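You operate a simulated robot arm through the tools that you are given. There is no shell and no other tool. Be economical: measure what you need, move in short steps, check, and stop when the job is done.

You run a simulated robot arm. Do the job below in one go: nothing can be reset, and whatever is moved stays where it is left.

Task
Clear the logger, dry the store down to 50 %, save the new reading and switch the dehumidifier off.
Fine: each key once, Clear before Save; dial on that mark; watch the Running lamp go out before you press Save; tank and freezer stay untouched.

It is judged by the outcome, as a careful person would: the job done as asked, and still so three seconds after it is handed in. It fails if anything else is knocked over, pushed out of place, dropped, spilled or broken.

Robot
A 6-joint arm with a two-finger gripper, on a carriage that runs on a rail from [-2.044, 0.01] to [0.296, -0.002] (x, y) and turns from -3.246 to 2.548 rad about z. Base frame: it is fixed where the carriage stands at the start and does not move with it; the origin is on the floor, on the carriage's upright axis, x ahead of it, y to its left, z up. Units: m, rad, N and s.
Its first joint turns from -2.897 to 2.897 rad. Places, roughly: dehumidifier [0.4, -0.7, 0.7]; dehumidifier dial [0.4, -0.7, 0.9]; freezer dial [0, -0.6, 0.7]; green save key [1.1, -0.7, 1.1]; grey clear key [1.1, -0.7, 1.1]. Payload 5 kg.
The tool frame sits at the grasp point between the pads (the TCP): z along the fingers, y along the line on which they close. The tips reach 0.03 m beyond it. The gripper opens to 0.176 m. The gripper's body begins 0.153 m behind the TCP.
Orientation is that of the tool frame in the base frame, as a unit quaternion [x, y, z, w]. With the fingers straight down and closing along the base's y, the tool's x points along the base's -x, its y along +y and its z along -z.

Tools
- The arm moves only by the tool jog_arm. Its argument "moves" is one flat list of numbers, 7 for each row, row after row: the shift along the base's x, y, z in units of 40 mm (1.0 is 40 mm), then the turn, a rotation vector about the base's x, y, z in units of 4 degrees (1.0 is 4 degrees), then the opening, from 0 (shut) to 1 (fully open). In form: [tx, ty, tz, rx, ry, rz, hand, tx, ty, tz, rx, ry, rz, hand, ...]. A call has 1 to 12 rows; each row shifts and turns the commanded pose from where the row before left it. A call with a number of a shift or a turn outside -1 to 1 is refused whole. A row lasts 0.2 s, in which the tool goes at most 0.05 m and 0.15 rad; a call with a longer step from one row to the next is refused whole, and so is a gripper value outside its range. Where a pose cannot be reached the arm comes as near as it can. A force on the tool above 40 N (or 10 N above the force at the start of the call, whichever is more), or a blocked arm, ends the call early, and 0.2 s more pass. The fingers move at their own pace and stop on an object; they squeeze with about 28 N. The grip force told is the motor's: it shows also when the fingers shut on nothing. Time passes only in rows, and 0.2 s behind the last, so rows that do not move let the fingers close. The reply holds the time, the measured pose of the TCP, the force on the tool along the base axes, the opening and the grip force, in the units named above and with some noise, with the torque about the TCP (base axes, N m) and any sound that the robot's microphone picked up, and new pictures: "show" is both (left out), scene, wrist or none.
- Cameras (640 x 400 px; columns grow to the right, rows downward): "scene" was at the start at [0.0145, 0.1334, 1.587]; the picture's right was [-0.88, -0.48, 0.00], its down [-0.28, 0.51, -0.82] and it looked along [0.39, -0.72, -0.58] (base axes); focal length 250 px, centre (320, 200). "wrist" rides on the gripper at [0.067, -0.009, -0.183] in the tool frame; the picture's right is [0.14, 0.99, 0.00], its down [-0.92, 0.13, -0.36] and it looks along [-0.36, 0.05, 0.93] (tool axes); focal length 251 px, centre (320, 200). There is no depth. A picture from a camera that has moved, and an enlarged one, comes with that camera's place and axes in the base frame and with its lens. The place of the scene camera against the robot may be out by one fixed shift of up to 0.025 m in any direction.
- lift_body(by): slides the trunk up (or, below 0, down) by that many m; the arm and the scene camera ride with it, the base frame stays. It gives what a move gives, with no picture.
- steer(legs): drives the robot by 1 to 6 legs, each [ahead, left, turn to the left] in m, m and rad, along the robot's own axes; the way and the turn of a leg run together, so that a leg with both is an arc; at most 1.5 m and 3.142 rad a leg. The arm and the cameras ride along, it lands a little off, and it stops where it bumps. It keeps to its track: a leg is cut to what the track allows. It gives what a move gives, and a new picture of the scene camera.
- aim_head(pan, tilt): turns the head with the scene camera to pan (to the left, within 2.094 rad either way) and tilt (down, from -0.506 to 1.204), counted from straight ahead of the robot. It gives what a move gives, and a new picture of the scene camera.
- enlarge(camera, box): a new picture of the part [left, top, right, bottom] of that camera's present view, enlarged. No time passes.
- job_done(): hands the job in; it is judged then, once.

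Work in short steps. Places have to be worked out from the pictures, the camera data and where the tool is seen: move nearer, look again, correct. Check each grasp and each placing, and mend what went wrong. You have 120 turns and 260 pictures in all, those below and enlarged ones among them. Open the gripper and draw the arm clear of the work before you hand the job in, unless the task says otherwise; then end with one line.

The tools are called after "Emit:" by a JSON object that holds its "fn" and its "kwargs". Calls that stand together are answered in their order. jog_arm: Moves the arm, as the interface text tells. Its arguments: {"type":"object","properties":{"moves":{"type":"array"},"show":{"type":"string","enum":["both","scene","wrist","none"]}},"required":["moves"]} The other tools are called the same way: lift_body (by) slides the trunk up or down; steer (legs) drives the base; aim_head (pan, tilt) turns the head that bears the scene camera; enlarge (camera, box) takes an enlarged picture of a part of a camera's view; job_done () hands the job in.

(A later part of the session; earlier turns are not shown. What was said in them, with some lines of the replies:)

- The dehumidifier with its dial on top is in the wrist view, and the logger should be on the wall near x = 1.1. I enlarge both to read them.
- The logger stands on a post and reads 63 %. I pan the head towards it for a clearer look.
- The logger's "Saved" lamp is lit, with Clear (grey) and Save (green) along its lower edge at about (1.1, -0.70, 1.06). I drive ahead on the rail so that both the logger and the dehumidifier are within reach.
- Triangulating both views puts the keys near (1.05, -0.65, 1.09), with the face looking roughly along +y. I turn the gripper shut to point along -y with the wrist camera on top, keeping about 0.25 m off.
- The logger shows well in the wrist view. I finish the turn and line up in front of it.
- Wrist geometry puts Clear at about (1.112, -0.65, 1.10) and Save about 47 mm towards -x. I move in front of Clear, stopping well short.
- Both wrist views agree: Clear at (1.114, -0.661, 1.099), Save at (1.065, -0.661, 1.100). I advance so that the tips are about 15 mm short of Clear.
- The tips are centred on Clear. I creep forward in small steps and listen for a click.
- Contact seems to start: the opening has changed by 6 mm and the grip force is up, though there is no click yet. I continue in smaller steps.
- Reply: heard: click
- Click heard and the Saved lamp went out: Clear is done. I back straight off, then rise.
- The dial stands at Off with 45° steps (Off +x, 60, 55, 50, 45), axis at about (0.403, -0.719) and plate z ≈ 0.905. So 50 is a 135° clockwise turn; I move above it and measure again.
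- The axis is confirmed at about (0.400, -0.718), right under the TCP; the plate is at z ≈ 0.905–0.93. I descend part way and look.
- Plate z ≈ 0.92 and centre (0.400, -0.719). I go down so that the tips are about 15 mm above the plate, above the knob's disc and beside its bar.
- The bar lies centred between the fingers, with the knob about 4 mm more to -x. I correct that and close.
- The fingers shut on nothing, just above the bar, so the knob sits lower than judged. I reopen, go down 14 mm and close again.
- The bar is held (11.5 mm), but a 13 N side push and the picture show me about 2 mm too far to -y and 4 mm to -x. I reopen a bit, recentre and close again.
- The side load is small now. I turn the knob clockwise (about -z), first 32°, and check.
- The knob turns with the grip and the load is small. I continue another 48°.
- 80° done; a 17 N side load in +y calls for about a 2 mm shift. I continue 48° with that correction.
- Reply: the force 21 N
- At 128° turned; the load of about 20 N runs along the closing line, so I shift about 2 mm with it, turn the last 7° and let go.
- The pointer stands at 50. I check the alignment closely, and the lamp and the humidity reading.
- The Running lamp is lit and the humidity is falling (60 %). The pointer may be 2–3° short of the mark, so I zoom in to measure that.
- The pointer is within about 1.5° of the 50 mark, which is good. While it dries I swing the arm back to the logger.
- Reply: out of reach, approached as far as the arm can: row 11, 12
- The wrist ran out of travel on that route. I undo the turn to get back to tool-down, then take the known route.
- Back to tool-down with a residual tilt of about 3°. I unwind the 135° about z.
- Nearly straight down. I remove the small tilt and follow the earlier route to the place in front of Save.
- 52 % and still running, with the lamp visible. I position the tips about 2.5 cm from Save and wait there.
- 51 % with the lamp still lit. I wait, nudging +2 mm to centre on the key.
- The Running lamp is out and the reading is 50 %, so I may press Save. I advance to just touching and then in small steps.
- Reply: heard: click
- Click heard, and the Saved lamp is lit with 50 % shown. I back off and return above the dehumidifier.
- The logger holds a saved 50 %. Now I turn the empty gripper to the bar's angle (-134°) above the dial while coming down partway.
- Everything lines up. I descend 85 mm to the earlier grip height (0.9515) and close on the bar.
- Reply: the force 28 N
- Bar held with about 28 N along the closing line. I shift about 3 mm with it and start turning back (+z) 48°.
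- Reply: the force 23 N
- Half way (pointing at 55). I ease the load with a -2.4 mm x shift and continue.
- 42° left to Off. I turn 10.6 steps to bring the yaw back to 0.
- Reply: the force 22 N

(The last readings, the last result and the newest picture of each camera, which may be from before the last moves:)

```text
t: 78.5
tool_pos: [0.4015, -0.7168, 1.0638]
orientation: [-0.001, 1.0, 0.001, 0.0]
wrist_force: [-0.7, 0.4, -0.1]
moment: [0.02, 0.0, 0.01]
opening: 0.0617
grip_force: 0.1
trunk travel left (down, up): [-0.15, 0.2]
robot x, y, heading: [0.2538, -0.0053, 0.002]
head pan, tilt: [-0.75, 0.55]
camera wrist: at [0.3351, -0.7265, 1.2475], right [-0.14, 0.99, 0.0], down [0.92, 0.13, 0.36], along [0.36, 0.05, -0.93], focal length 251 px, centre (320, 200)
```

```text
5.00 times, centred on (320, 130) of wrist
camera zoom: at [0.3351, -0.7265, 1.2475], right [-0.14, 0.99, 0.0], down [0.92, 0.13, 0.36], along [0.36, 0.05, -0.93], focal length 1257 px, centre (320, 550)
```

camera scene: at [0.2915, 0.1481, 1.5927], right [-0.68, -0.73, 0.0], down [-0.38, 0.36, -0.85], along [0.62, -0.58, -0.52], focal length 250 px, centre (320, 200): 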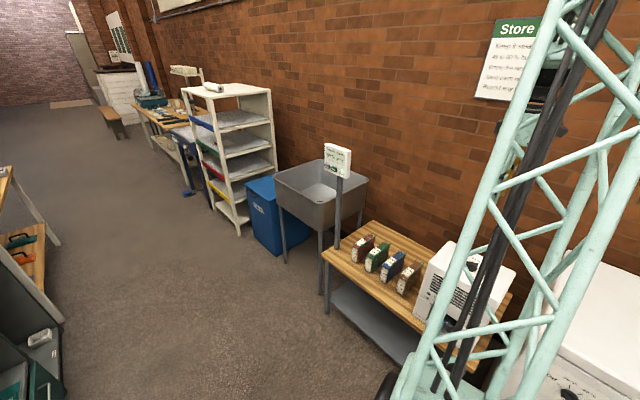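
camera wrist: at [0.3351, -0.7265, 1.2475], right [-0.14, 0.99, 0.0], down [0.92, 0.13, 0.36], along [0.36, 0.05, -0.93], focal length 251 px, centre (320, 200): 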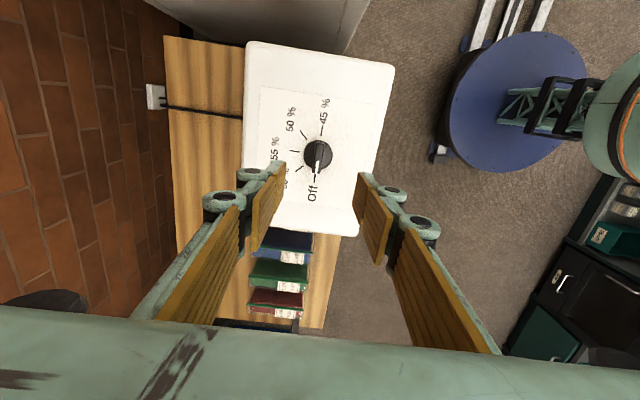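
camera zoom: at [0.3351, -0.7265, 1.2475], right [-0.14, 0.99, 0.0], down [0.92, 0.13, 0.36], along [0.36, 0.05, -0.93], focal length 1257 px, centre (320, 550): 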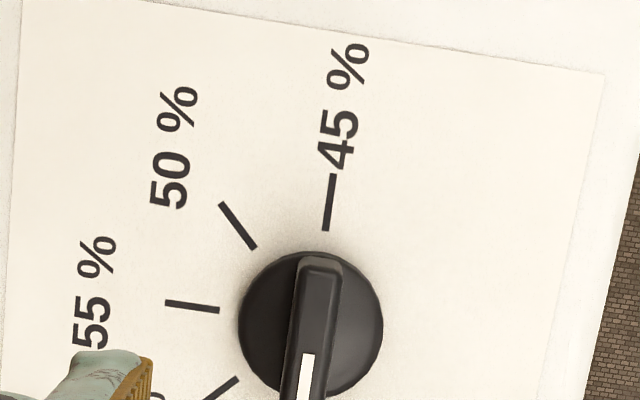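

The dial looks to be at Off. I raise the arm and draw it clear, then check the pointer, lamps and logger.

Emit:
{"fn": "enlarge", "kwargs": {"camera": "wrist", "box": [280, 120, 360, 200]}}

Emit:
{"fn": "jog_arm", "kwargs": {"moves": [0, 0, 1, 0, 0, 0, 0.35, 0, 0, 1, 0, 0, 0, 0.35, 0, 0, 1, 0, 0, 0, 0.5, 0, 0, 1, 0, 0, 0, 0.5, 0.8, 0.7, 0.5, 0, 0, 0, 0.5, 0.8, 0.7, 0.5, 0, 0, 0, 0.5, 0.8, 0.7, 0, 0, 0, 0, 0.5, 0.8, 0.7, 0, 0, 0, 0, 0.5, 0.8, 0.7, 0, 0, 0, 0, 0.5, 0.8, 0.7, 0, 0, 0, 0, 0.5, 0.8, 0.7, 0, 0, 0, 0, 0.5, 0.8, 0.7, 0, 0, 0, 0, 0.5], "show": "both"}}

Emit:
{"fn": "aim_head", "kwargs": {"pan": -1.0, "tilt": 0.6}}

```text
5.00 times, centred on (320, 160) of wrist
camera zoom: at [0.3351, -0.7265, 1.2475], right [-0.14, 0.99, 0.0], down [0.92, 0.13, 0.36], along [0.36, 0.05, -0.93], focal length 1257 px, centre (320, 400)
```

zoom: 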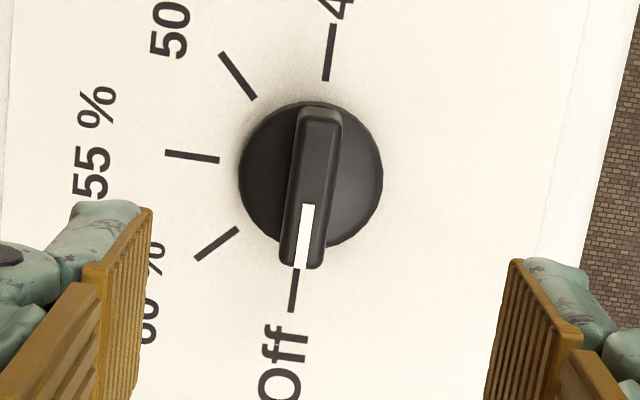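

```text
t: 81.1
tool_pos: [0.6577, -0.4931, 1.2648]
orientation: [-0.002, 1.0, 0.001, -0.001]
wrist_force: [-0.7, 0.0, 0.4]
moment: [0.07, -0.1, 0.01]
opening: 0.0881
grip_force: 0.2
trunk travel left (down, up): [-0.15, 0.2]
robot x, y, heading: [0.253, -0.0012, -0.0]
head pan, tilt: [-0.75, 0.55]
camera scene: at [0.2913, 0.1476, 1.5928], right [-0.68, -0.73, 0.0], down [-0.38, 0.36, -0.85], along [0.62, -0.58, -0.52], focal length 250 px, centre (320, 200)
camera wrist: at [0.5909, -0.5031, 1.4471], right [-0.14, 0.99, 0.0], down [0.92, 0.13, 0.36], along [0.36, 0.05, -0.93], focal length 251 px, centre (320, 200)
```

scene: 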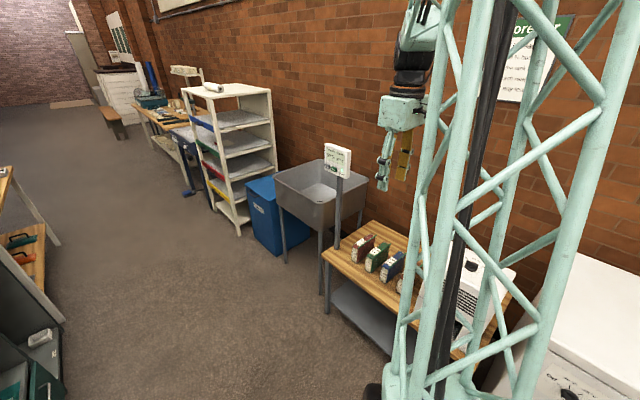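
wrist: 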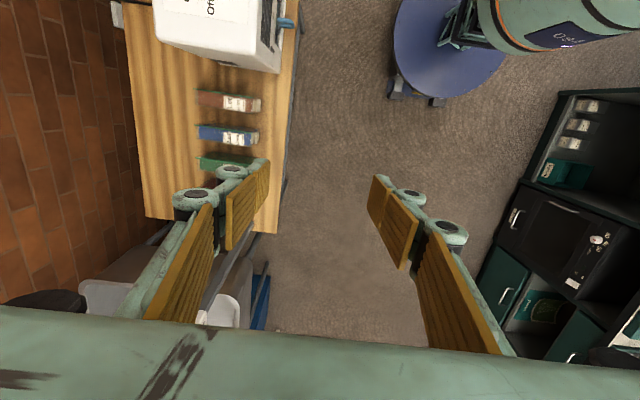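

```text
t: 81.9
tool_pos: [0.6575, -0.4935, 1.264]
orientation: [-0.002, 1.0, 0.001, 0.0]
wrist_force: [0.2, 0.2, 0.3]
moment: [-0.04, 0.0, 0.01]
opening: 0.0881
grip_force: 0.0
trunk travel left (down, up): [-0.15, 0.2]
robot x, y, heading: [0.2549, 0.0003, 0.004]
head pan, tilt: [-1.0, 0.6]
camera scene: at [0.2737, 0.1351, 1.5883], right [-0.84, -0.54, 0.0], down [-0.31, 0.47, -0.83], along [0.45, -0.69, -0.56], focal length 250 px, centre (320, 200)
```

scene: 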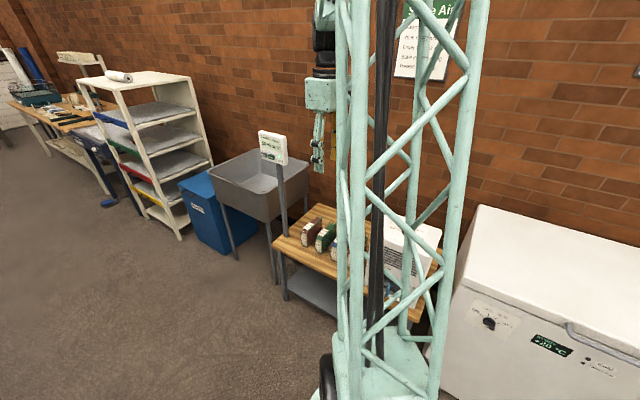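

The pointer is on the Off tick. A last check of the logger and the dehumidifier lamps.

Emit:
{"fn": "enlarge", "kwargs": {"camera": "scene", "box": [240, 120, 304, 160]}}

Emit:
{"fn": "enlarge", "kwargs": {"camera": "scene", "box": [320, 200, 448, 320]}}

```text
10.00 times, centred on (272, 140) of scene
camera zoom: at [0.2737, 0.1351, 1.5883], right [-0.84, -0.54, 0.0], down [-0.31, 0.47, -0.83], along [0.45, -0.69, -0.56], focal length 2502 px, centre (800, 800)
```

zoom: 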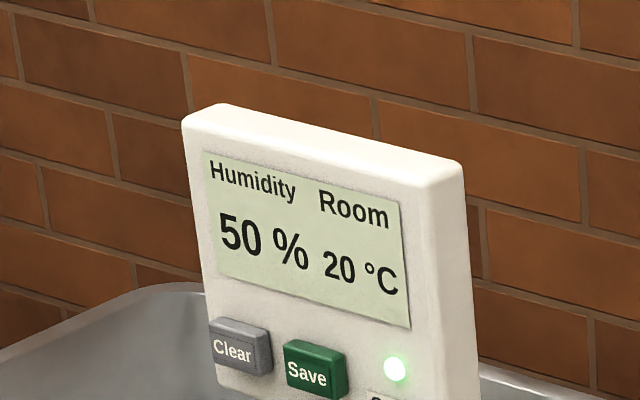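

```text
3.33 times, centred on (384, 260) of scene
camera zoom: at [0.2737, 0.1351, 1.5883], right [-0.84, -0.54, 0.0], down [-0.31, 0.47, -0.83], along [0.45, -0.69, -0.56], focal length 834 px, centre (107, 0)
```

zoom: 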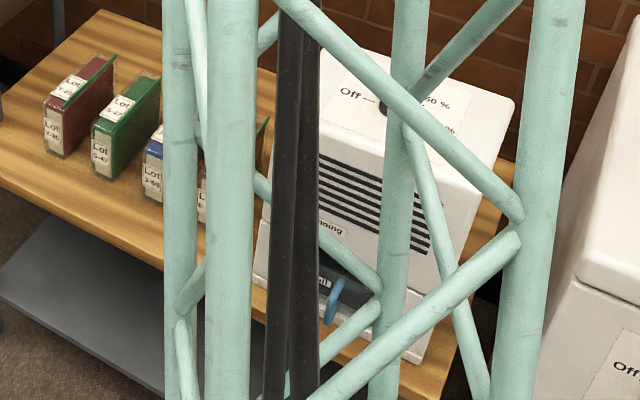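

The logger shows a saved 50 %, the dial is at Off, the gripper is open and the arm is clear. I hand the job in.

Emit:
{"fn": "job_done", "kwargs": {}}

```text
The job is handed in.
```

The job is done and handed in: I cleared the logger, dried the store to 50 %, pressed Save once after the Running lamp went out, and turned the dehumidifier dial back to Off.
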